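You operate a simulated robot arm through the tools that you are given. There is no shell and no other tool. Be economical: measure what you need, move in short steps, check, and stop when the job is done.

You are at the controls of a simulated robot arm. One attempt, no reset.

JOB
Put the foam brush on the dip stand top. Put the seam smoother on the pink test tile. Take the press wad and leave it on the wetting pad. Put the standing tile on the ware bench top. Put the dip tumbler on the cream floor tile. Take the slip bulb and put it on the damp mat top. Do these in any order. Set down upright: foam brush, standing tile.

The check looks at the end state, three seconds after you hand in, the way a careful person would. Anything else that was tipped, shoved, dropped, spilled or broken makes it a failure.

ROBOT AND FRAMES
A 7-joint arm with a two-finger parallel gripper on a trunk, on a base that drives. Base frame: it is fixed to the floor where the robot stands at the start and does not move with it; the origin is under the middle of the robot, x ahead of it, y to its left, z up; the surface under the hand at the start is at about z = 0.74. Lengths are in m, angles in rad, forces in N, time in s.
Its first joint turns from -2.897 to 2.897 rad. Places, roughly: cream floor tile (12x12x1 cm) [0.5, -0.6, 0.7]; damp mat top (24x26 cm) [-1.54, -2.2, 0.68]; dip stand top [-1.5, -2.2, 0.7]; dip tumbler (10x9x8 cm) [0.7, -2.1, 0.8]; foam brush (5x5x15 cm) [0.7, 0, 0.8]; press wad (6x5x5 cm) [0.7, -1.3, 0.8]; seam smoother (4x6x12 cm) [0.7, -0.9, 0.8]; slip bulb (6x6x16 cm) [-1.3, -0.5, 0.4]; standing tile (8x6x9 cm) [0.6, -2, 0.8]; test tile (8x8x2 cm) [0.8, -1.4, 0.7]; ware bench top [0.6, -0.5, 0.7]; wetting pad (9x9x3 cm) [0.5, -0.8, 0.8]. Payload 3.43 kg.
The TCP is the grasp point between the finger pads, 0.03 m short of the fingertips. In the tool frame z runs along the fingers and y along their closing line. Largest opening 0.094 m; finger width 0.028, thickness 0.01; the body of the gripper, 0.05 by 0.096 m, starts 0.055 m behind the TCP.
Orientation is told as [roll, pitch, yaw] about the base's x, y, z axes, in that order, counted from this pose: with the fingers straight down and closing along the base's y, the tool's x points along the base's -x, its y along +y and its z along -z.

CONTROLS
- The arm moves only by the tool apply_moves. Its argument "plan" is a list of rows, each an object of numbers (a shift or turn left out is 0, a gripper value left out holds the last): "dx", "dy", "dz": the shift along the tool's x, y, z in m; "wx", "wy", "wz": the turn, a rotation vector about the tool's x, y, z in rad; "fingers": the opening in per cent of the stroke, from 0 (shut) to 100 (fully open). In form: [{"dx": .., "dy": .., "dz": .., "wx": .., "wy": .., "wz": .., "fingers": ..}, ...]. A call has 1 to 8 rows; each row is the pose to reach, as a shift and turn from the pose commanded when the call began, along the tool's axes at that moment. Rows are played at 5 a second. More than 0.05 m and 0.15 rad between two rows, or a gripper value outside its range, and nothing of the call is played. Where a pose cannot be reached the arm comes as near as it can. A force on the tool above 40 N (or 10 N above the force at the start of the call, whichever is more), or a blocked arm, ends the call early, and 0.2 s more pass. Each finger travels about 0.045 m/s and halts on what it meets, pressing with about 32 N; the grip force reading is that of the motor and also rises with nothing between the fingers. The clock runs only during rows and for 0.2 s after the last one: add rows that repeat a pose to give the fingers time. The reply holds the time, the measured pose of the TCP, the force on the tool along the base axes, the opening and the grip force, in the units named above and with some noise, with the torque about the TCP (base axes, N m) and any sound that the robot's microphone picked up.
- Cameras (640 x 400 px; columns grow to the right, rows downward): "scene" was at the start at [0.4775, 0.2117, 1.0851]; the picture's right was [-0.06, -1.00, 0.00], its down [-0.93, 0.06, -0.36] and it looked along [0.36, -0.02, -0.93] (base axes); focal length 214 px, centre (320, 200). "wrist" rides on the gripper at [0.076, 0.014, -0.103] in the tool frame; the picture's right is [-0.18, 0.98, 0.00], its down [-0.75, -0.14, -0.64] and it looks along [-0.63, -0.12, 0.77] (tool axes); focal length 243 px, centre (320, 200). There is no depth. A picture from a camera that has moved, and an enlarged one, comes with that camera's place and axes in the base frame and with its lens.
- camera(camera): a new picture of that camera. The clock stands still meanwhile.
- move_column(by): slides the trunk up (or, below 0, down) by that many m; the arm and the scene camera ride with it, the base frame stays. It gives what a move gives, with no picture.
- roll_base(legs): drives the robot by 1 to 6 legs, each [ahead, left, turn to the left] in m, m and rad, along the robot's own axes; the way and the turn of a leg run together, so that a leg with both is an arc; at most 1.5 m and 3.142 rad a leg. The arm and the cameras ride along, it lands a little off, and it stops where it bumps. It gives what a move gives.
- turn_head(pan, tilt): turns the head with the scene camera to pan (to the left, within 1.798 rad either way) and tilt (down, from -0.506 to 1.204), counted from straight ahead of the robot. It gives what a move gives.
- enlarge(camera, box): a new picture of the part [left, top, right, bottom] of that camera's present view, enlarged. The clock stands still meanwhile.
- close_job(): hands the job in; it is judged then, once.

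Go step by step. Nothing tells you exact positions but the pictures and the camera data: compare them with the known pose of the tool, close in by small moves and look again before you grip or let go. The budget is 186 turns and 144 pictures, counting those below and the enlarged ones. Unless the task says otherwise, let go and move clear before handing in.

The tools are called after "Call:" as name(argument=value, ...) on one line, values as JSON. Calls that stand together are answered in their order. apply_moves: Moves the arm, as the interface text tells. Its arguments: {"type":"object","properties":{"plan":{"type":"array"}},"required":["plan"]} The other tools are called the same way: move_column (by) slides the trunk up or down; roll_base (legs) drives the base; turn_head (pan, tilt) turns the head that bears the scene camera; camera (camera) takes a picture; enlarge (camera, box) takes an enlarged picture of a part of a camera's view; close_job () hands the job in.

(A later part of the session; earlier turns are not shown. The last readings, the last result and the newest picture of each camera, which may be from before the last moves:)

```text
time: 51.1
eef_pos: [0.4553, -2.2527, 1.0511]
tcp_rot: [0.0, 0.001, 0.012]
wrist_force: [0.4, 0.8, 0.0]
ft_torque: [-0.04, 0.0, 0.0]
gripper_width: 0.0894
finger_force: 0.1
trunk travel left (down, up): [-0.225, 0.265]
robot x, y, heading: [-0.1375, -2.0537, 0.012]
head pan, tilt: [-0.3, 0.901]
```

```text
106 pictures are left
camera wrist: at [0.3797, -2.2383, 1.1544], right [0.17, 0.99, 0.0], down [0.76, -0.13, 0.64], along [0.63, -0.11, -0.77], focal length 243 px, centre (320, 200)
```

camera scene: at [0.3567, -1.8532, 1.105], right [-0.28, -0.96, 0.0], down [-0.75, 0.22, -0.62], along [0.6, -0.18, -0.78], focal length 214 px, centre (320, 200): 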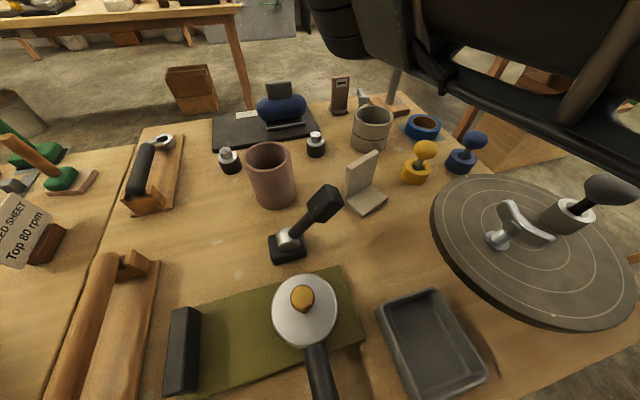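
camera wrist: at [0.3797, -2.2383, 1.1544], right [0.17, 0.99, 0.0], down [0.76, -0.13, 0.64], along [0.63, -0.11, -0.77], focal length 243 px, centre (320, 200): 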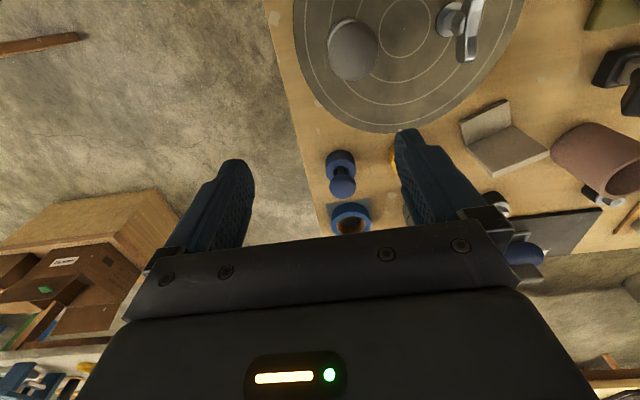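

Call:
enlarge(camera="scene", box=[300, 80, 460, 240])

Call:
enlarge(camera="wrist", box=[440, 80, 600, 180])

```text
2.50 times, centred on (380, 160) of scene
camera zoom: at [0.3567, -1.8532, 1.105], right [-0.28, -0.96, 0.0], down [-0.75, 0.22, -0.62], along [0.6, -0.18, -0.78], focal length 536 px, centre (170, 300)
```

zoom: 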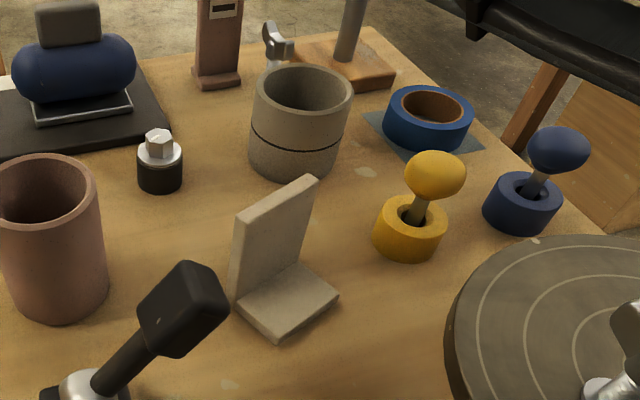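

```text
4.00 times, centred on (520, 130) of wrist
camera zoom: at [0.3797, -2.2383, 1.1544], right [0.17, 0.99, 0.0], down [0.76, -0.13, 0.64], along [0.63, -0.11, -0.77], focal length 970 px, centre (-480, 480)
```

zoom: 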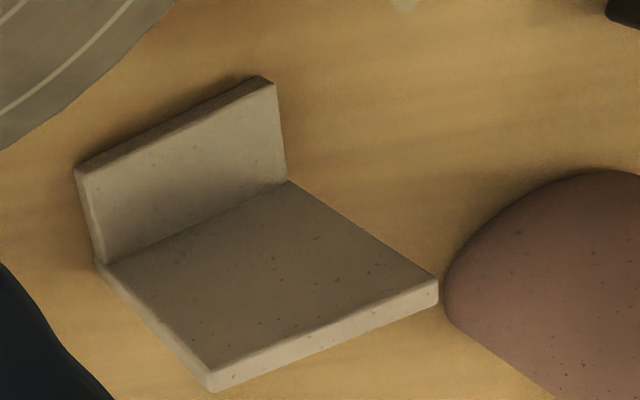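

The standing tile's wall runs from about (0.618,-1.989) to (0.637,-2.059), with its foot toward the robot. I'll move above it and yaw so the fingers close across the wall.

Call:
apply_moves(plan=[{"dx": -0.03, "dy": 0.0385}, {"dx": -0.06, "dy": 0.077}, {"dx": -0.09, "dy": 0.1155}, {"dx": -0.12, "dy": 0.154}, {"dx": -0.15, "dy": 0.1925}, {"dx": -0.18, "dy": 0.231}])

Call:
apply_moves(plan=[{"wz": 0.145}, {"wz": 0.29}, {"wz": 0.435}, {"wz": 0.58}, {"wz": 0.725}, {"wz": 0.87}, {"wz": 1.015}, {"wz": 1.16}])

Call:
camera(camera="wrist")

Call:
camera(camera="scene")

```text
time: 52.1
eef_pos: [0.5314, -2.1952, 1.0519]
tcp_rot: [-0.003, 0.008, -0.186]
wrist_force: [0.2, -0.3, 0.8]
ft_torque: [-0.01, 0.01, -0.02]
gripper_width: 0.0894
finger_force: 0.1
trunk travel left (down, up): [-0.225, 0.265]
robot x, y, heading: [-0.1364, -2.0543, 0.01]
head pan, tilt: [-0.3, 0.901]
stopped in row 4: the arm was blocked; the commanded pose is now the measured one
```

```text
time: 53.9
eef_pos: [0.532, -2.1944, 1.0503]
tcp_rot: [-0.008, -0.002, -1.347]
wrist_force: [0.3, 0.5, -0.1]
ft_torque: [-0.04, 0.02, -0.02]
gripper_width: 0.0892
finger_force: 0.1
trunk travel left (down, up): [-0.225, 0.265]
robot x, y, heading: [-0.1348, -2.0532, 0.014]
head pan, tilt: [-0.3, 0.901]
```

```text
103 pictures are left
camera wrist: at [0.5303, -2.1167, 1.1537], right [1.0, 0.04, -0.01], down [0.03, -0.77, 0.64], along [0.02, -0.64, -0.77], focal length 243 px, centre (320, 200)
```

wrist: 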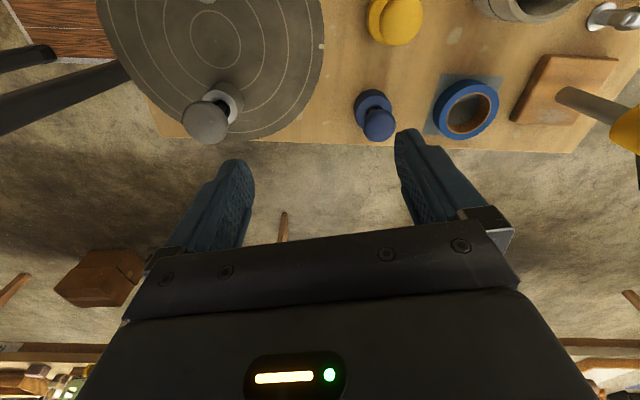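

```text
102 pictures are left
camera scene: at [0.3578, -1.8535, 1.1063], right [-0.28, -0.96, 0.0], down [-0.74, 0.22, -0.64], along [0.61, -0.18, -0.77], focal length 214 px, centre (320, 200)
```

scene: 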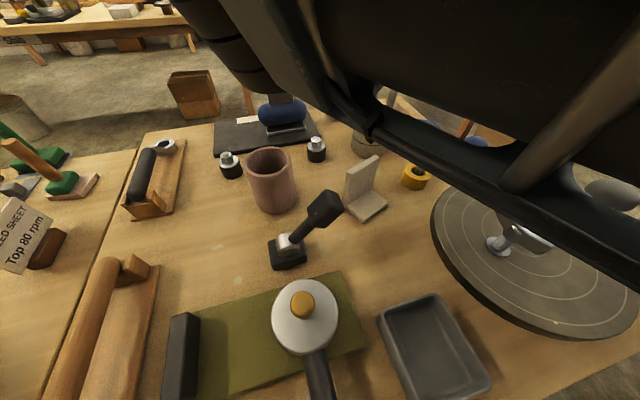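

The arm elbow hit its limit near the head when the target was straight ahead. I'll drive left so the target lies to the right of the base.

Call:
roll_base(legs=[[0, 0.26, 0]])

Call:
camera(camera="wrist")

Call:
camera(camera="scene")

```text
time: 55.7
eef_pos: [0.5294, -1.9332, 1.05]
tcp_rot: [-0.006, 0.0, -1.341]
wrist_force: [-0.9, 0.4, -0.4]
ft_torque: [0.0, -0.03, -0.02]
gripper_width: 0.0894
finger_force: 0.0
trunk travel left (down, up): [-0.225, 0.265]
robot x, y, heading: [-0.1362, -1.7942, 0.015]
head pan, tilt: [-0.3, 0.901]
```

```text
101 pictures are left
camera wrist: at [0.5268, -1.856, 1.1538], right [1.0, 0.04, -0.01], down [0.04, -0.77, 0.64], along [0.02, -0.64, -0.77], focal length 243 px, centre (320, 200)
```

wrist: 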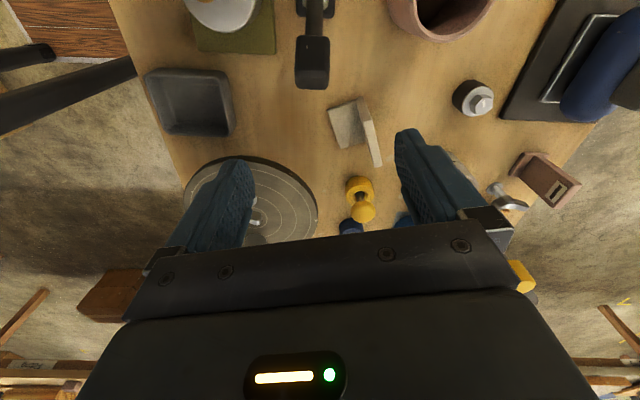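

```text
100 pictures are left
camera scene: at [0.3542, -1.5931, 1.1064], right [-0.28, -0.96, 0.0], down [-0.74, 0.21, -0.64], along [0.61, -0.18, -0.77], focal length 214 px, centre (320, 200)
```

scene: 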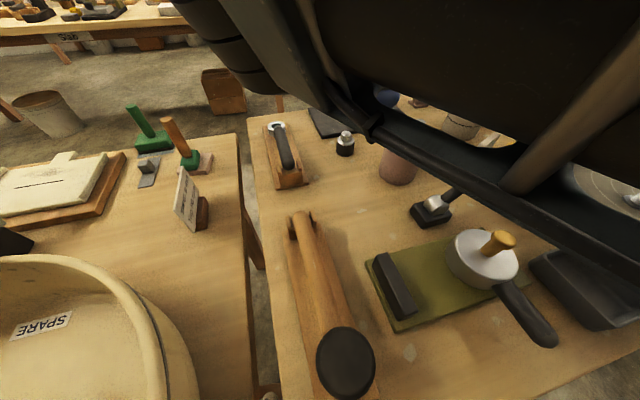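

Call:
enlarge(camera="wrist", box=[300, 80, 400, 180])

```text
4.00 times, centred on (350, 130) of wrist
camera zoom: at [0.5268, -1.856, 1.1538], right [1.0, 0.04, -0.01], down [0.04, -0.77, 0.64], along [0.02, -0.64, -0.77], focal length 970 px, centre (200, 480)
```

zoom: 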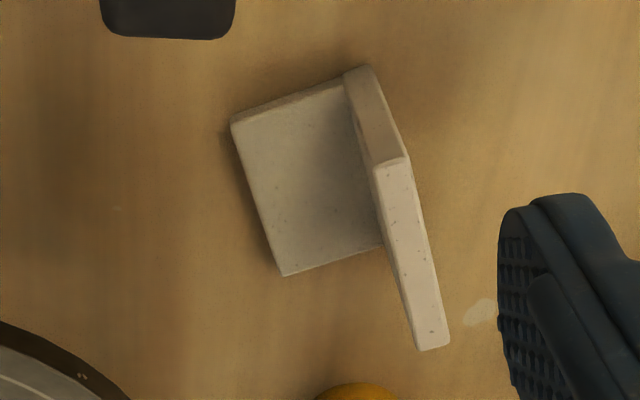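

Wall centre from the wrist is about (0.608,-2.016). Approach and re-align the yaw.

Call:
apply_moves(plan=[{"dx": -0.034, "dy": 0.02, "wz": -0.05}, {"dx": -0.068, "dy": 0.041, "wz": -0.1}, {"dx": -0.102, "dy": 0.061, "wz": -0.1}, {"dx": -0.102, "dy": 0.061, "dz": 0.05, "wz": -0.1}, {"dx": -0.102, "dy": 0.061, "dz": 0.1, "wz": -0.1}, {"dx": -0.102, "dy": 0.061, "dz": 0.13, "wz": -0.1}])

Call:
camera(camera="wrist")

```text
time: 57.1
eef_pos: [0.612, -2.0199, 0.9194]
tcp_rot: [-0.008, 0.002, -1.243]
wrist_force: [-0.8, -0.2, 0.0]
ft_torque: [0.02, -0.03, 0.03]
gripper_width: 0.0893
finger_force: 0.0
trunk travel left (down, up): [-0.225, 0.265]
robot x, y, heading: [-0.1391, -1.7912, 0.017]
head pan, tilt: [-0.3, 0.901]
```

```text
98 pictures are left
camera wrist: at [0.6021, -1.9424, 1.0221], right [0.99, 0.14, -0.01], down [0.11, -0.76, 0.64], along [0.09, -0.64, -0.77], focal length 243 px, centre (320, 200)
```

wrist: 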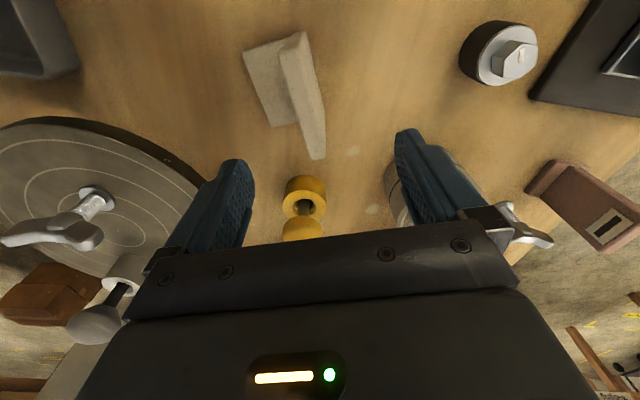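

Small correction, then descend onto the wall.

Call:
apply_moves(plan=[{"dx": 0.006, "dy": -0.0075, "wz": -0.045}, {"dx": 0.006, "dy": -0.0075, "wz": -0.045, "dz": 0.04}])

Call:
camera(camera="wrist")

```text
time: 57.7
eef_pos: [0.5992, -2.0164, 0.8783]
tcp_rot: [-0.007, 0.001, -1.196]
wrist_force: [-0.2, 0.4, -1.1]
ft_torque: [0.01, -0.03, 0.0]
gripper_width: 0.0894
finger_force: 0.0
trunk travel left (down, up): [-0.225, 0.265]
robot x, y, heading: [-0.1363, -1.796, 0.013]
head pan, tilt: [-0.3, 0.901]
```

```text
97 pictures are left
camera wrist: at [0.5865, -1.9406, 0.9824], right [0.98, 0.19, -0.01], down [0.15, -0.75, 0.64], along [0.12, -0.63, -0.77], focal length 243 px, centre (320, 200)
```

wrist: 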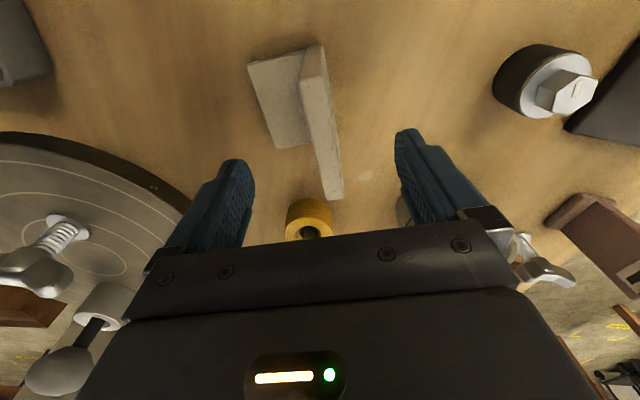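

Call:
apply_moves(plan=[{"dx": -0.004, "dy": 0.005}, {"dx": -0.004, "dy": 0.005, "dz": 0.04}, {"dx": -0.004, "dy": 0.005, "dz": 0.076}, {"dx": -0.004, "dy": 0.005, "dz": 0.076}])

Call:
camera(camera="wrist")

```text
time: 58.5
eef_pos: [0.6061, -2.016, 0.8211]
tcp_rot: [-0.005, -0.007, -1.198]
wrist_force: [-4.2, 2.5, 14.9]
ft_torque: [0.02, 0.8, -0.1]
gripper_width: 0.0903
finger_force: 1.2
trunk travel left (down, up): [-0.225, 0.265]
robot x, y, heading: [-0.1381, -1.791, 0.014]
head pan, tilt: [-0.3, 0.901]
stopped in row 3: the force on the tool passed its limit at 92 N (the readings are from after the stop); the commanded pose is now the measured one
```

```text
96 pictures are left
camera wrist: at [0.5932, -1.939, 0.923], right [0.98, 0.19, 0.0], down [0.14, -0.75, 0.65], along [0.12, -0.64, -0.76], focal length 243 px, centre (320, 200)
```

wrist: 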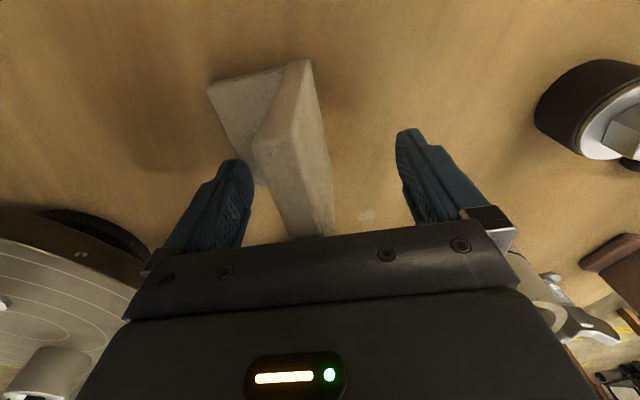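

Unexpected contact; checking what was touched.

Call:
camera(camera="scene")

Call:
enlarge(camera="wrist", box=[160, 40, 440, 250])

```text
95 pictures are left
camera scene: at [0.3526, -1.593, 1.1054], right [-0.28, -0.96, 0.0], down [-0.75, 0.22, -0.62], along [0.6, -0.18, -0.78], focal length 214 px, centre (320, 200)
```

scene: 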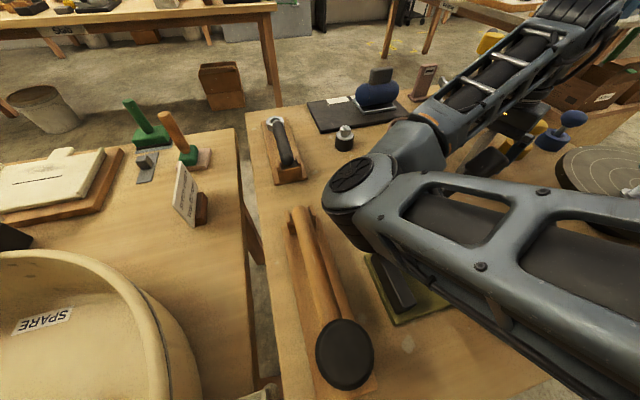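

```text
1.90 times, centred on (300, 145) of wrist
camera zoom: at [0.5932, -1.939, 0.923], right [0.98, 0.19, 0.0], down [0.14, -0.75, 0.65], along [0.12, -0.64, -0.76], focal length 462 px, centre (358, 305)
```

zoom: 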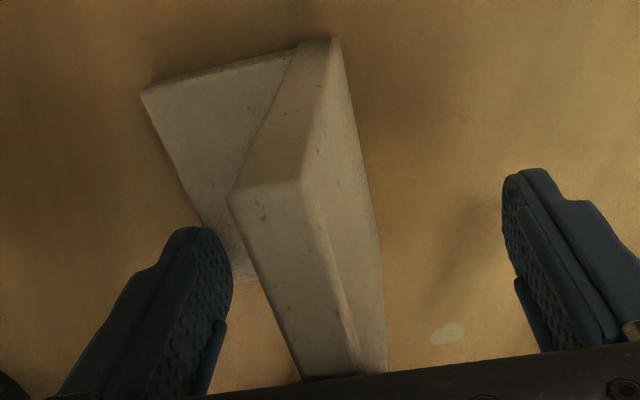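

This table is higher than assumed (~0.78), so the palm met the tile's top at ~0.87. Back up 25 mm, shift 17 mm toward the wall's middle, then close.

Call:
apply_moves(plan=[{"dz": -0.028}, {"dz": -0.028, "dx": 0.017}])

Call:
camera(camera="wrist")

```text
time: 59.1
eef_pos: [0.6015, -2.0008, 0.847]
tcp_rot: [-0.006, -0.007, -1.2]
wrist_force: [0.9, -0.1, -0.2]
ft_torque: [0.03, 0.0, 0.0]
gripper_width: 0.0893
finger_force: 0.1
trunk travel left (down, up): [-0.225, 0.265]
robot x, y, heading: [-0.1367, -1.7952, 0.013]
head pan, tilt: [-0.3, 0.901]
```

```text
93 pictures are left
camera wrist: at [0.588, -1.924, 0.9499], right [0.98, 0.19, 0.0], down [0.14, -0.75, 0.65], along [0.12, -0.64, -0.76], focal length 243 px, centre (320, 200)
```

wrist: 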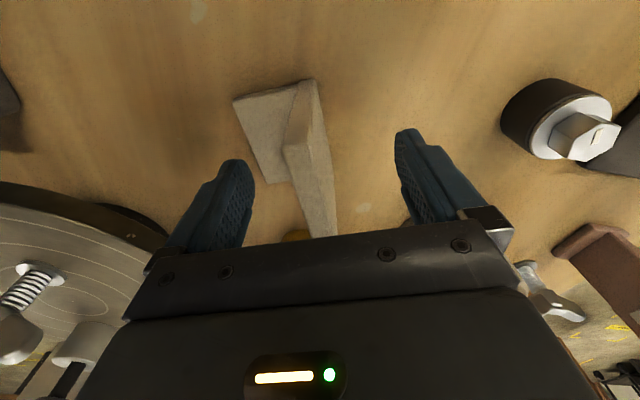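

Call:
enlarge(camera="wrist", box=[200, 60, 420, 240])

```text
2.22 times, centred on (310, 150) of wrist
camera zoom: at [0.588, -1.924, 0.9499], right [0.98, 0.19, 0.0], down [0.14, -0.75, 0.65], along [0.12, -0.64, -0.76], focal length 539 px, centre (342, 311)
```

zoom: 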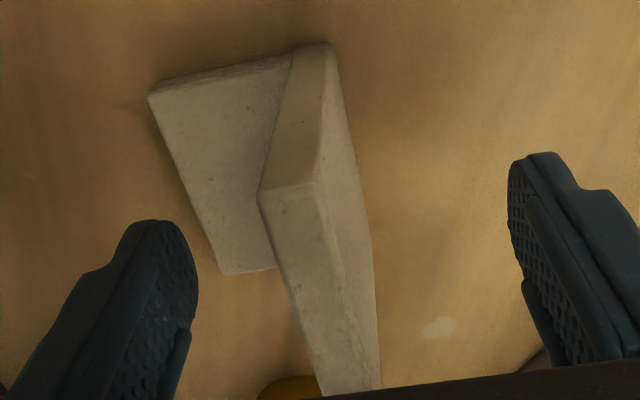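

Upright and well placed between the fingers. Close.

Call:
apply_moves(plan=[{"dz": 0.004, "fingers": 60}, {"dz": 0.004, "fingers": 30}, {"dz": 0.004, "fingers": 0}, {"dz": 0.004, "fingers": 0}, {"dz": 0.004, "fingers": 0}, {"dz": 0.004, "fingers": 0}, {"dz": 0.004, "fingers": 0}])

Call:
camera(camera="wrist")

```text
time: 60.7
eef_pos: [0.6011, -2.0003, 0.8432]
tcp_rot: [-0.005, -0.007, -1.197]
wrist_force: [-1.1, 0.1, 0.0]
ft_torque: [0.02, -0.02, 0.03]
gripper_width: 0.0164
finger_force: 31.5
trunk travel left (down, up): [-0.225, 0.265]
robot x, y, heading: [-0.1366, -1.7927, 0.011]
head pan, tilt: [-0.3, 0.901]
```

```text
91 pictures are left
camera wrist: at [0.5876, -1.9237, 0.9454], right [0.98, 0.19, 0.0], down [0.15, -0.75, 0.65], along [0.12, -0.64, -0.76], focal length 243 px, centre (320, 200)
```

wrist: 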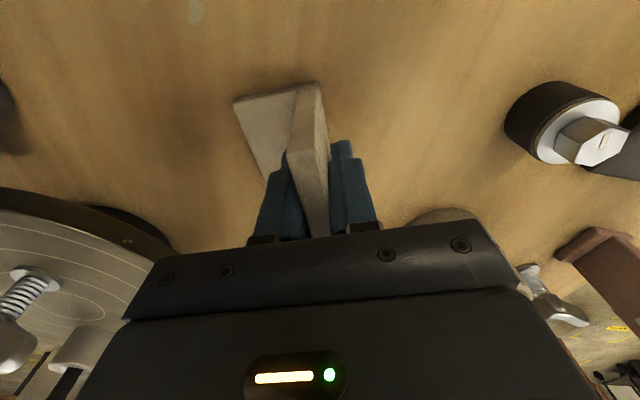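

Gripped. Lift and carry to the ware bench; I'll aim for the free spot near (0.555, -0.715).

Call:
apply_moves(plan=[{"dz": -0.05}, {"dz": -0.1}, {"dz": -0.15}, {"dz": -0.2}])

Call:
camera(camera="wrist")

Call:
roll_base(legs=[[-0.03, 0, 0], [0, 1.28, -0.012]])

Call:
turn_head(pan=-0.1, tilt=1.0)

Call:
camera(camera="scene")

Call:
camera(camera="wrist")

```text
time: 61.7
eef_pos: [0.6017, -1.9983, 1.0439]
tcp_rot: [-0.007, -0.005, -1.197]
wrist_force: [0.4, 0.4, -2.4]
ft_torque: [0.03, -0.02, 0.01]
gripper_width: 0.0163
finger_force: 31.7
trunk travel left (down, up): [-0.225, 0.265]
robot x, y, heading: [-0.1407, -1.7982, 0.013]
head pan, tilt: [-0.3, 0.901]
```

```text
90 pictures are left
camera wrist: at [0.5885, -1.9208, 1.1468], right [0.98, 0.19, -0.01], down [0.15, -0.75, 0.65], along [0.12, -0.64, -0.76], focal length 243 px, centre (320, 200)
```

wrist: 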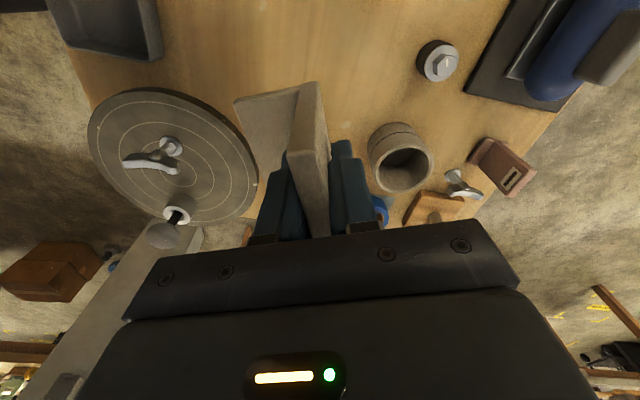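

```text
time: 68.5
eef_pos: [0.5549, -0.7493, 1.0448]
tcp_rot: [-0.005, -0.006, -1.202]
wrist_force: [0.3, -0.3, -3.1]
ft_torque: [0.03, -0.02, -0.01]
gripper_width: 0.0159
finger_force: 32.2
trunk travel left (down, up): [-0.225, 0.265]
robot x, y, heading: [-0.184, -0.542, 0.012]
head pan, tilt: [-0.3, 0.901]
```

```text
time: 69.2
eef_pos: [0.5561, -0.749, 1.0445]
tcp_rot: [-0.009, -0.005, -1.201]
wrist_force: [-0.9, -0.2, -2.5]
ft_torque: [0.03, -0.07, 0.01]
gripper_width: 0.0163
finger_force: 31.8
trunk travel left (down, up): [-0.225, 0.265]
robot x, y, heading: [-0.1826, -0.5415, 0.008]
head pan, tilt: [-0.099, 1.0]
```

```text
89 pictures are left
camera scene: at [0.3053, -0.3285, 1.0977], right [-0.09, -1.0, 0.0], down [-0.84, 0.07, -0.54], along [0.54, -0.05, -0.84], focal length 214 px, centre (320, 200)
```

scene: 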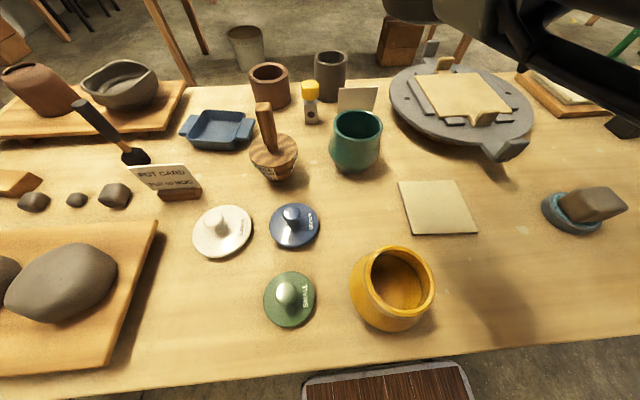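

```text
88 pictures are left
camera wrist: at [0.5425, -0.6719, 1.1467], right [0.98, 0.18, 0.0], down [0.14, -0.75, 0.65], along [0.12, -0.64, -0.76], focal length 243 px, centre (320, 200)
```

wrist: 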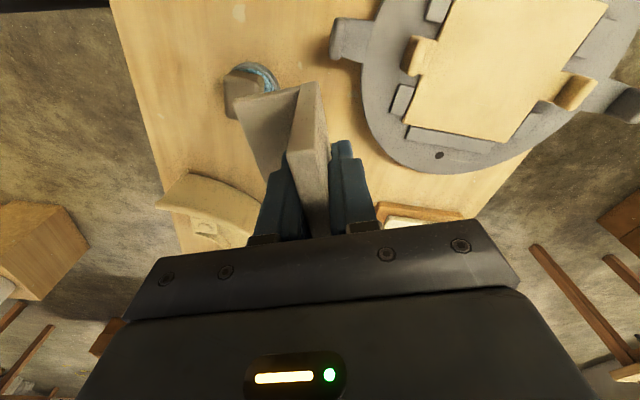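

Both the wad and tile targets look fine. Move to (0.545, -0.708) and lower to hover.

Call:
apply_moves(plan=[{"dx": 0.042, "dy": 0.0045}, {"dx": 0.042, "dy": 0.0045, "dz": 0.05}, {"dx": 0.042, "dy": 0.0045, "dz": 0.1}, {"dx": 0.042, "dy": 0.0045, "dz": 0.15}, {"dx": 0.042, "dy": 0.0045, "dz": 0.2}])

Call:
camera(camera="scene")

Call:
camera(camera="wrist")

```text
time: 70.4
eef_pos: [0.5438, -0.7108, 0.8437]
tcp_rot: [-0.005, -0.009, -1.202]
wrist_force: [-3.6, -0.7, 10.0]
ft_torque: [-0.03, -0.17, -0.05]
gripper_width: 0.0161
finger_force: 31.9
trunk travel left (down, up): [-0.225, 0.265]
robot x, y, heading: [-0.1793, -0.5435, 0.008]
head pan, tilt: [-0.099, 1.0]
```

```text
87 pictures are left
camera scene: at [0.3046, -0.3283, 1.0982], right [-0.09, -1.0, 0.0], down [-0.84, 0.07, -0.54], along [0.54, -0.05, -0.84], focal length 214 px, centre (320, 200)
```

scene: 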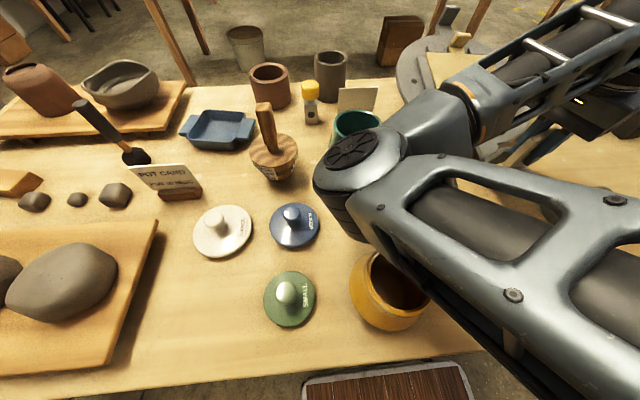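

```text
86 pictures are left
camera wrist: at [0.5309, -0.6327, 0.9458], right [0.98, 0.18, 0.0], down [0.14, -0.75, 0.65], along [0.12, -0.64, -0.76], focal length 243 px, centre (320, 200)
```

wrist: 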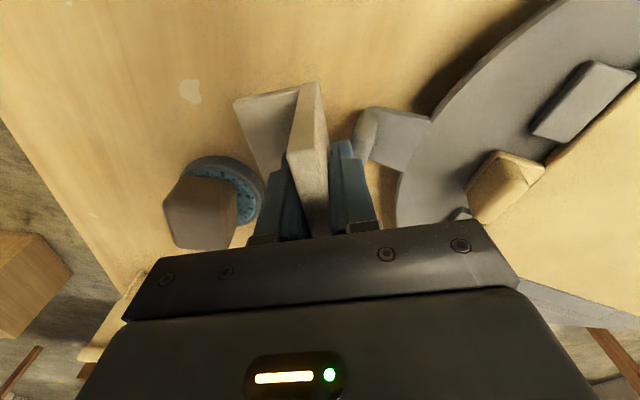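

There is a 10 N contact already at this height; look closely before continuing.

Call:
enlarge(camera="wrist", box=[200, 60, 440, 260])

```text
2.00 times, centred on (320, 160) of wrist
camera zoom: at [0.5309, -0.6327, 0.9458], right [0.98, 0.18, 0.0], down [0.14, -0.75, 0.65], along [0.12, -0.64, -0.76], focal length 485 px, centre (320, 280)
```

zoom: 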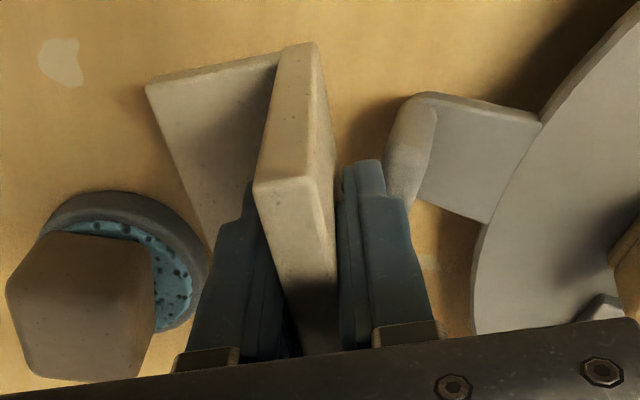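

The commanded height equals the pick-up height, so the tile is sitting on a bench top of the same height. Release with a small opening and rise.

Call:
apply_moves(plan=[{"dz": -0.001}, {"dz": -0.001, "fingers": 34}, {"dz": -0.001, "fingers": 34}, {"dz": -0.001, "fingers": 34}, {"dz": -0.05}, {"dz": -0.1}, {"dz": -0.15}, {"dz": -0.2}])

Call:
camera(camera="wrist")

Call:
camera(camera="scene")

```text
time: 72.2
eef_pos: [0.5454, -0.7099, 1.0431]
tcp_rot: [-0.006, -0.006, -1.2]
wrist_force: [-0.2, 0.4, -0.1]
ft_torque: [-0.02, 0.01, -0.02]
gripper_width: 0.032
finger_force: 0.0
trunk travel left (down, up): [-0.225, 0.265]
robot x, y, heading: [-0.1865, -0.5436, 0.008]
head pan, tilt: [-0.099, 1.0]
```

```text
84 pictures are left
camera wrist: at [0.5316, -0.6321, 1.1444], right [0.98, 0.18, 0.0], down [0.14, -0.75, 0.65], along [0.12, -0.64, -0.76], focal length 243 px, centre (320, 200)
```

wrist: 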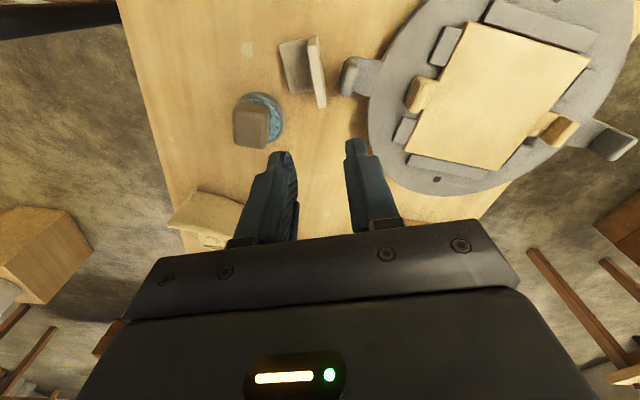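

```text
83 pictures are left
camera scene: at [0.3054, -0.3284, 1.0975], right [-0.09, -1.0, 0.0], down [-0.84, 0.07, -0.54], along [0.54, -0.05, -0.84], focal length 214 px, centre (320, 200)
```

scene: 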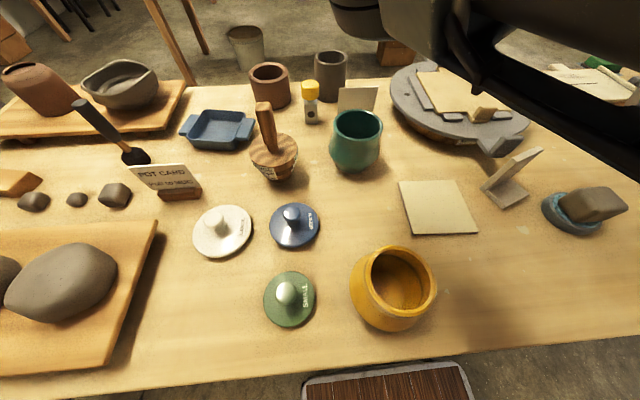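

Standing tile is upright on the ware bench. Now back for the dip tumbler near (0.775, -2.11).

Call:
roll_base(legs=[[0, -1.33, 0], [0.13, 0, 0]])

Call:
turn_head(pan=-0.3, tilt=0.9)

Call:
camera(camera="wrist")

Call:
camera(camera="scene")

```text
time: 79.7
eef_pos: [0.6738, -2.0259, 1.0415]
tcp_rot: [-0.005, -0.007, -1.185]
wrist_force: [0.4, 0.8, -0.9]
ft_torque: [-0.04, 0.0, 0.01]
gripper_width: 0.0318
finger_force: 0.1
trunk travel left (down, up): [-0.225, 0.265]
robot x, y, heading: [-0.058, -1.8721, 0.027]
head pan, tilt: [-0.099, 1.0]
```

```text
time: 80.5
eef_pos: [0.6735, -2.0275, 1.0414]
tcp_rot: [-0.005, -0.007, -1.186]
wrist_force: [-0.1, 0.2, 0.6]
ft_torque: [0.0, -0.01, -0.01]
gripper_width: 0.032
finger_force: 0.1
trunk travel left (down, up): [-0.225, 0.265]
robot x, y, heading: [-0.0572, -1.8682, 0.024]
head pan, tilt: [-0.3, 0.901]
```

```text
82 pictures are left
camera wrist: at [0.6606, -1.9497, 1.1442], right [0.98, 0.2, 0.0], down [0.16, -0.75, 0.65], along [0.13, -0.64, -0.76], focal length 243 px, centre (320, 200)
```

wrist: 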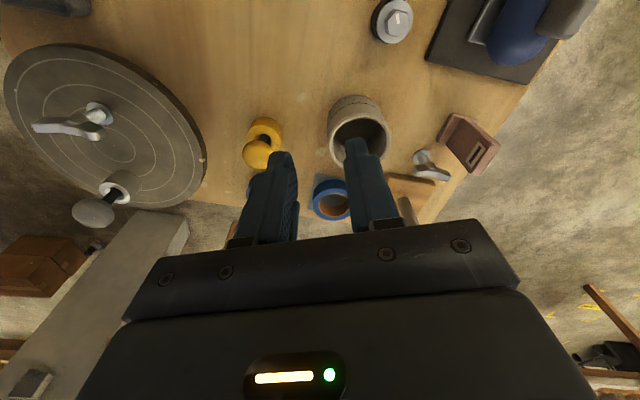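

```text
81 pictures are left
camera scene: at [0.4328, -1.6649, 1.1049], right [-0.27, -0.96, 0.0], down [-0.76, 0.21, -0.62], along [0.6, -0.17, -0.78], focal length 214 px, centre (320, 200)
```

scene: 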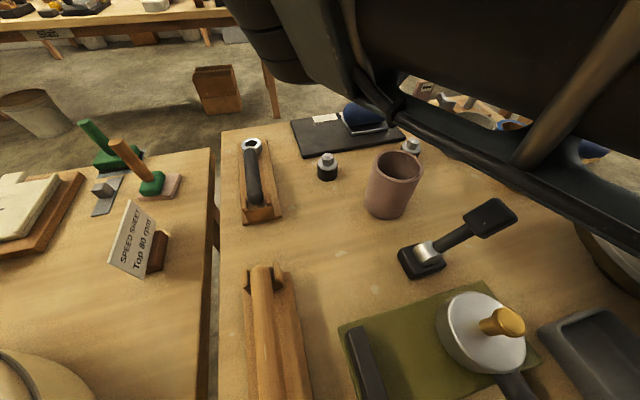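

Tumbler rim centre ≈ (0.752,-2.102). I'll grasp the near rim wall with one finger inside; hover first.

Call:
apply_moves(plan=[{"dx": -0.049, "dy": 0.002, "fingers": 45}, {"dx": -0.098, "dy": 0.004}, {"dx": -0.098, "dy": 0.004, "dz": 0.05}, {"dx": -0.098, "dy": 0.004, "dz": 0.1}])

Call:
camera(camera="wrist")

Call:
camera(camera="scene")

```text
time: 81.5
eef_pos: [0.713, -2.1172, 0.9428]
tcp_rot: [-0.005, -0.006, -1.186]
wrist_force: [0.0, -0.3, 0.3]
ft_torque: [0.01, -0.01, -0.01]
gripper_width: 0.0423
finger_force: 0.1
trunk travel left (down, up): [-0.225, 0.265]
robot x, y, heading: [-0.0571, -1.8705, 0.023]
head pan, tilt: [-0.3, 0.901]
```

```text
80 pictures are left
camera wrist: at [0.6997, -2.0398, 1.0447], right [0.98, 0.2, 0.0], down [0.15, -0.75, 0.65], along [0.13, -0.64, -0.76], focal length 243 px, centre (320, 200)
```

wrist: 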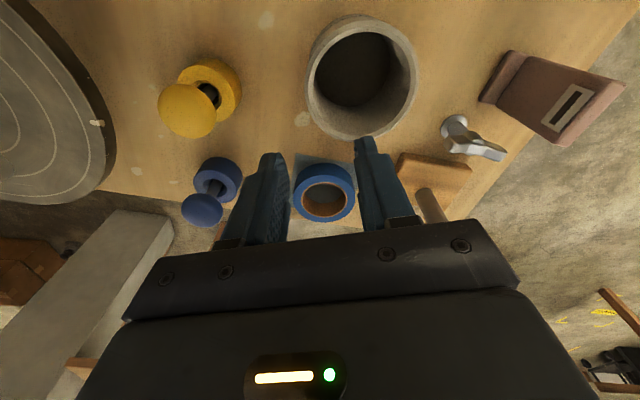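

```text
79 pictures are left
camera scene: at [0.4326, -1.6648, 1.1052], right [-0.27, -0.96, 0.0], down [-0.75, 0.21, -0.62], along [0.6, -0.17, -0.78], focal length 214 px, centre (320, 200)
```

scene: 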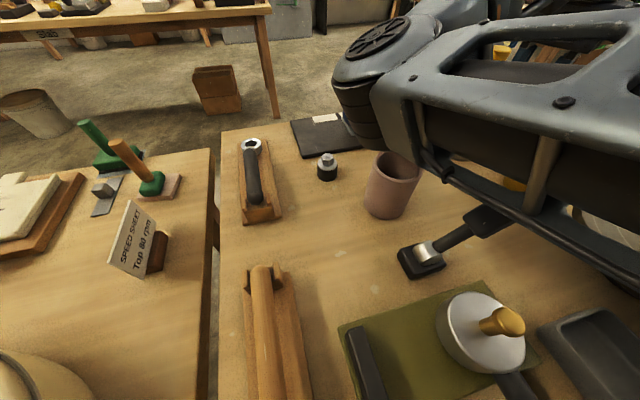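

Refine: wall point ≈ (0.707,-2.105). Shift and lower partway.

Call:
apply_moves(plan=[{"dx": 0.0133, "dy": -0.001}, {"dx": 0.0133, "dy": -0.001, "dz": 0.04}, {"dx": 0.0133, "dy": -0.001, "dz": 0.07}])

Call:
enlarge(camera="wrist", box=[180, 20, 460, 240])

```text
time: 82.2
eef_pos: [0.709, -2.1043, 0.8755]
tcp_rot: [-0.001, -0.009, -1.184]
wrist_force: [-0.4, 0.0, 0.4]
ft_torque: [-0.02, -0.01, -0.01]
gripper_width: 0.0421
finger_force: 0.0
trunk travel left (down, up): [-0.225, 0.265]
robot x, y, heading: [-0.0551, -1.8725, 0.03]
head pan, tilt: [-0.3, 0.901]
```

```text
1.82 times, centred on (320, 130) of wrist
camera zoom: at [0.6945, -2.0267, 0.9775], right [0.98, 0.2, 0.0], down [0.15, -0.75, 0.65], along [0.13, -0.64, -0.76], focal length 441 px, centre (320, 327)
```

zoom: 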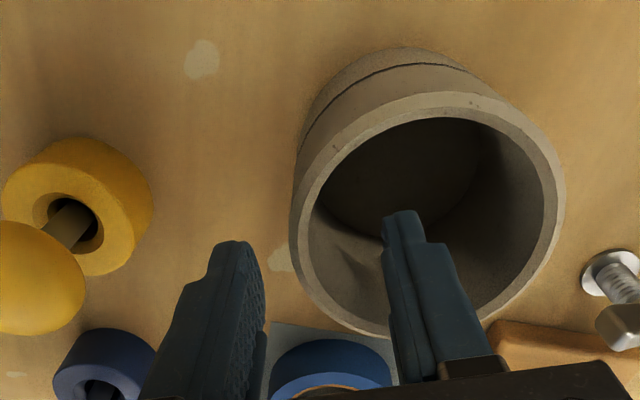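

Fingers straddle the rim; shift 5 mm and descend.

Call:
apply_moves(plan=[{"dy": -0.005}, {"dy": -0.005, "dz": 0.03}, {"dy": -0.005, "dz": 0.055}, {"dy": -0.005, "dz": 0.07}])

Call:
enlarge(camera="wrist", box=[180, 20, 460, 240])

```text
time: 83.4
eef_pos: [0.746, -2.0889, 0.8741]
tcp_rot: [0.158, -0.031, -1.174]
wrist_force: [-0.2, -1.3, 0.8]
ft_torque: [0.07, 0.03, -0.01]
gripper_width: 0.0424
finger_force: 0.0
trunk travel left (down, up): [-0.225, 0.265]
robot x, y, heading: [-0.0585, -1.8681, 0.03]
head pan, tilt: [-0.3, 0.901]
stopped in row 4: the arm was blocked; the commanded pose is now the measured one
```

```text
1.82 times, centred on (320, 130) of wrist
camera zoom: at [0.7151, -2.0153, 0.975], right [0.96, 0.21, 0.16], down [0.06, -0.77, 0.64], along [0.26, -0.6, -0.76], focal length 441 px, centre (320, 327)
```

zoom: 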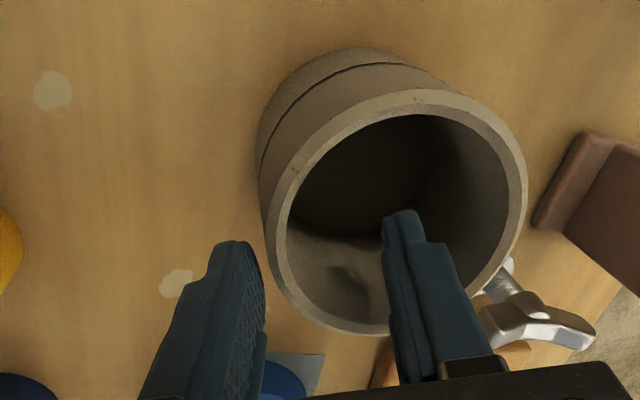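

The arm got blocked and tilted. Look before acting.

Call:
camera(camera="scene")

Call:
camera(camera="wrist")

```text
76 pictures are left
camera scene: at [0.4279, -1.6621, 1.1082], right [-0.27, -0.96, 0.0], down [-0.75, 0.21, -0.62], along [0.6, -0.17, -0.78], focal length 214 px, centre (320, 200)
```

scene: 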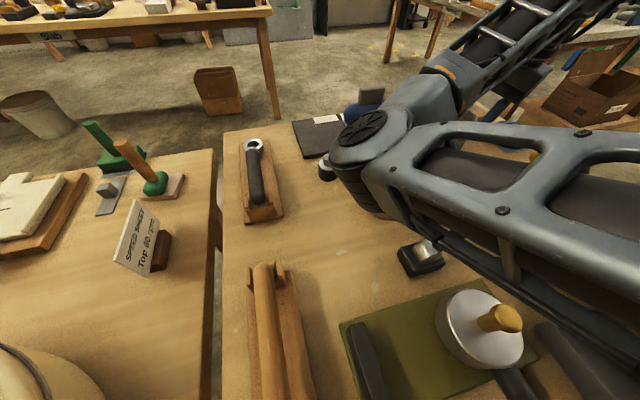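

```text
75 pictures are left
camera wrist: at [0.7151, -2.0153, 0.975], right [0.96, 0.21, 0.16], down [0.06, -0.77, 0.64], along [0.26, -0.6, -0.76], focal length 243 px, centre (320, 200)
```

wrist: 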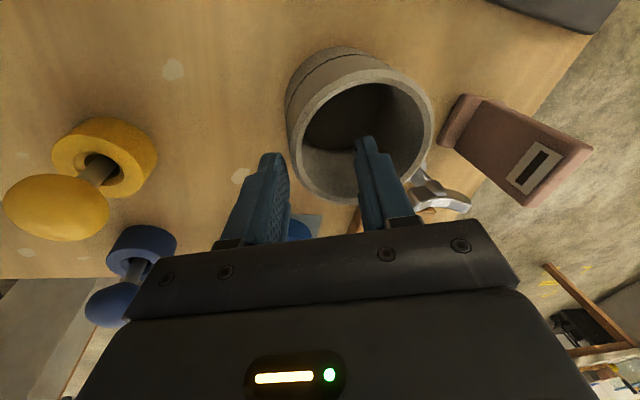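

The low elbow hides (and may have touched) the pink mug. Raise straight away and inspect.

Call:
apply_moves(plan=[{"dz": -0.04}, {"dz": -0.08}, {"dz": -0.12}, {"dz": -0.16}])

Call:
camera(camera="scene")

Call:
camera(camera="wrist")

```text
time: 84.4
eef_pos: [0.7235, -2.0956, 1.0167]
tcp_rot: [0.132, -0.027, -1.178]
wrist_force: [-0.4, 0.6, -0.6]
ft_torque: [0.02, 0.04, 0.02]
gripper_width: 0.0423
finger_force: 0.0
trunk travel left (down, up): [-0.225, 0.265]
robot x, y, heading: [-0.0546, -1.8697, 0.028]
head pan, tilt: [-0.3, 0.901]
```

```text
74 pictures are left
camera scene: at [0.433, -1.6629, 1.1046], right [-0.27, -0.96, 0.0], down [-0.76, 0.21, -0.62], along [0.6, -0.17, -0.78], focal length 214 px, centre (320, 200)
```

scene: 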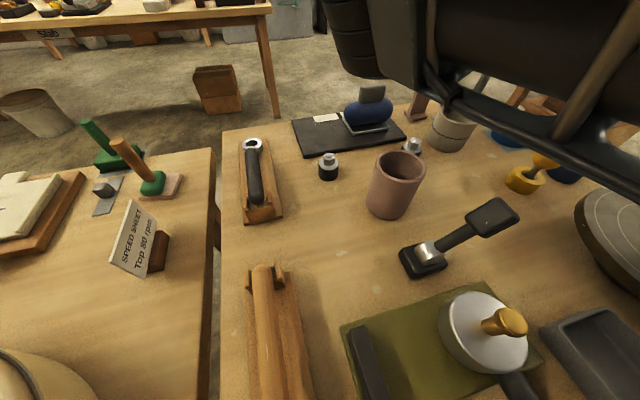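

```text
73 pictures are left
camera wrist: at [0.6951, -2.0237, 1.1186], right [0.97, 0.21, 0.13], down [0.08, -0.77, 0.64], along [0.23, -0.61, -0.76], focal length 243 px, centre (320, 200)
```

wrist: 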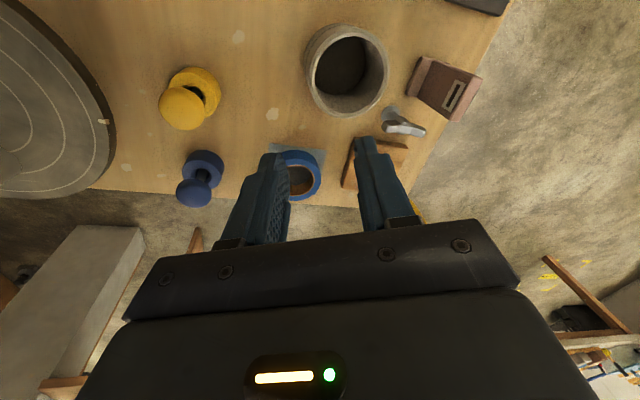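

The mug is where it was; nothing moved. I'll level the tool and raise the trunk so that the elbow stays high during the descent.

Call:
apply_moves(plan=[{"wx": 0.066, "wy": 0.013}, {"wx": 0.132, "wy": 0.027}])

Call:
move_column(by=0.2)

```text
time: 85.0
eef_pos: [0.7232, -2.0964, 1.0161]
tcp_rot: [0.001, 0.003, -1.177]
wrist_force: [0.8, 0.6, 0.4]
ft_torque: [0.01, 0.01, 0.01]
gripper_width: 0.042
finger_force: 0.0
trunk travel left (down, up): [-0.225, 0.265]
robot x, y, heading: [-0.0567, -1.8706, 0.032]
head pan, tilt: [-0.3, 0.901]
```

```text
time: 87.2
eef_pos: [0.7244, -2.0962, 1.2164]
tcp_rot: [0.002, 0.004, -1.177]
wrist_force: [-0.6, 0.6, 0.4]
ft_torque: [0.02, 0.04, -0.04]
gripper_width: 0.0422
finger_force: 0.0
trunk travel left (down, up): [-0.425, 0.065]
robot x, y, heading: [-0.0566, -1.8721, 0.032]
head pan, tilt: [-0.3, 0.901]
```

Call:
apply_moves(plan=[{"dx": -0.0015, "dy": -0.022}, {"dx": -0.0015, "dy": -0.022, "dz": 0.05}, {"dx": -0.0015, "dy": -0.022, "dz": 0.1}, {"dx": -0.0015, "dy": -0.022, "dz": 0.15}, {"dx": -0.0015, "dy": -0.022, "dz": 0.2}, {"dx": -0.0015, "dy": -0.022, "dz": 0.25}, {"dx": -0.0015, "dy": -0.022, "dz": 0.295}])

Call:
camera(camera="scene")

Call:
camera(camera="wrist")

```text
time: 88.8
eef_pos: [0.7044, -2.1064, 0.926]
tcp_rot: [0.001, 0.002, -1.177]
wrist_force: [-0.2, 0.3, 0.6]
ft_torque: [0.0, -0.02, -0.03]
gripper_width: 0.0419
finger_force: 0.0
trunk travel left (down, up): [-0.425, 0.065]
robot x, y, heading: [-0.0588, -1.8701, 0.026]
head pan, tilt: [-0.3, 0.901]
```

```text
72 pictures are left
camera scene: at [0.4327, -1.6626, 1.3051], right [-0.27, -0.96, 0.0], down [-0.75, 0.21, -0.62], along [0.6, -0.17, -0.78], focal length 214 px, centre (320, 200)
```

scene: 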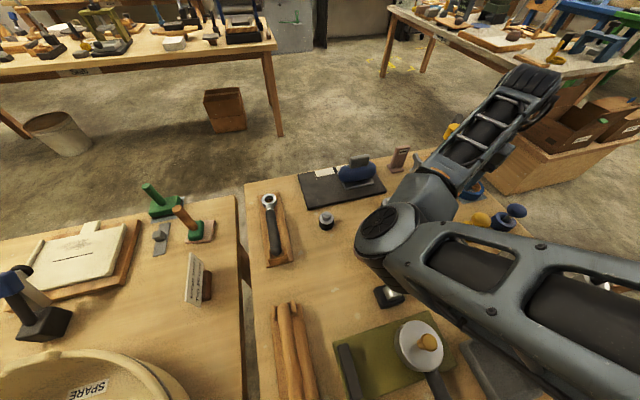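

```text
71 pictures are left
camera wrist: at [0.6892, -2.0303, 1.0288], right [0.98, 0.21, 0.0], down [0.16, -0.75, 0.64], along [0.13, -0.63, -0.77], focal length 243 px, centre (320, 200)
```

wrist: 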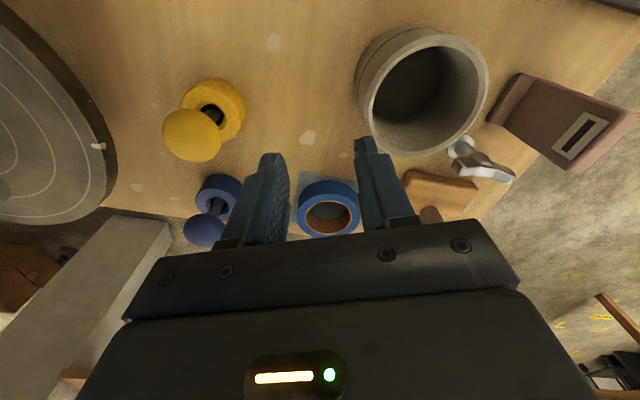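

The tumbler itself slid ~35 mm in that event (still upright, nothing else moved). Re-centre on its near rim and look again.

Call:
apply_moves(plan=[{"dx": 0.002, "dy": 0.02}, {"dx": 0.0033, "dy": 0.0415}])

Call:
enlarge(camera="wrist", box=[180, 20, 460, 240])

```text
time: 89.3
eef_pos: [0.7414, -2.0861, 0.925]
tcp_rot: [0.003, 0.004, -1.177]
wrist_force: [-0.2, 0.1, -0.4]
ft_torque: [0.03, 0.01, 0.0]
gripper_width: 0.0421
finger_force: 0.0
trunk travel left (down, up): [-0.425, 0.065]
robot x, y, heading: [-0.0536, -1.8722, 0.03]
head pan, tilt: [-0.3, 0.901]
```

```text
1.82 times, centred on (320, 130) of wrist
camera zoom: at [0.7255, -2.0104, 1.0277], right [0.98, 0.21, 0.0], down [0.16, -0.75, 0.64], along [0.13, -0.63, -0.77], focal length 441 px, centre (320, 327)
```

zoom: 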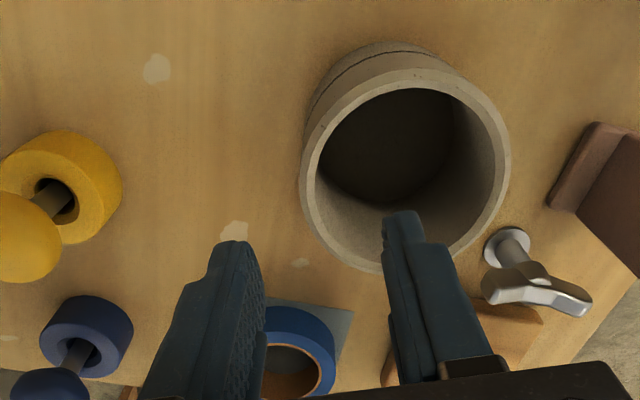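

Rim centre ≈ (0.775,-2.071), rim height ≈ 0.84. Descend carefully in two stages.

Call:
apply_moves(plan=[{"dy": -0.004}, {"dy": -0.004, "dz": 0.04}, {"dy": -0.004, "dz": 0.06}])

Call:
enlarge(camera="wrist", box=[180, 20, 460, 240])

```text
time: 90.2
eef_pos: [0.7369, -2.0869, 0.8632]
tcp_rot: [0.001, 0.0, -1.176]
wrist_force: [0.2, 0.9, 0.0]
ft_torque: [-0.01, -0.02, 0.03]
gripper_width: 0.0424
finger_force: 0.0
trunk travel left (down, up): [-0.425, 0.065]
robot x, y, heading: [-0.0555, -1.8695, 0.032]
head pan, tilt: [-0.3, 0.901]
```

```text
1.82 times, centred on (320, 130) of wrist
camera zoom: at [0.7227, -2.0118, 0.9662], right [0.98, 0.21, 0.0], down [0.16, -0.75, 0.64], along [0.13, -0.63, -0.77], focal length 441 px, centre (320, 327)
```

zoom: 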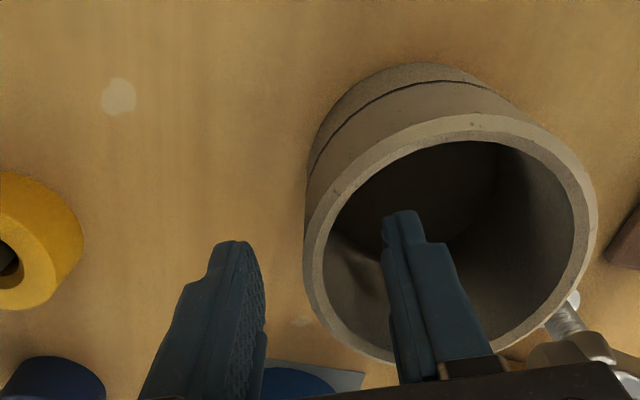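

Call:
apply_moves(plan=[{"dz": 0.015}, {"dz": 0.03}, {"dz": 0.045}])

Call:
enlarge(camera="wrist", box=[180, 20, 460, 240])

```text
time: 91.0
eef_pos: [0.7391, -2.0885, 0.8186]
tcp_rot: [0.004, 0.003, -1.175]
wrist_force: [-3.6, 2.2, 10.3]
ft_torque: [0.14, -0.15, 0.08]
gripper_width: 0.041
finger_force: 0.0
trunk travel left (down, up): [-0.425, 0.065]
robot x, y, heading: [-0.0606, -1.8689, 0.031]
head pan, tilt: [-0.3, 0.901]
```

```text
1.82 times, centred on (320, 130) of wrist
camera zoom: at [0.7231, -2.0123, 0.921], right [0.98, 0.21, 0.0], down [0.16, -0.75, 0.64], along [0.13, -0.63, -0.77], focal length 441 px, centre (320, 327)
```

zoom: 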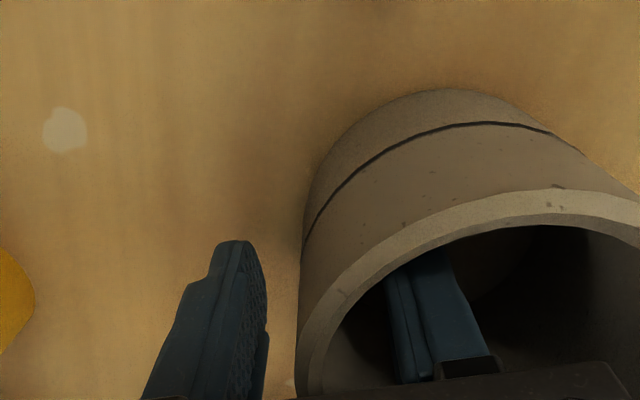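

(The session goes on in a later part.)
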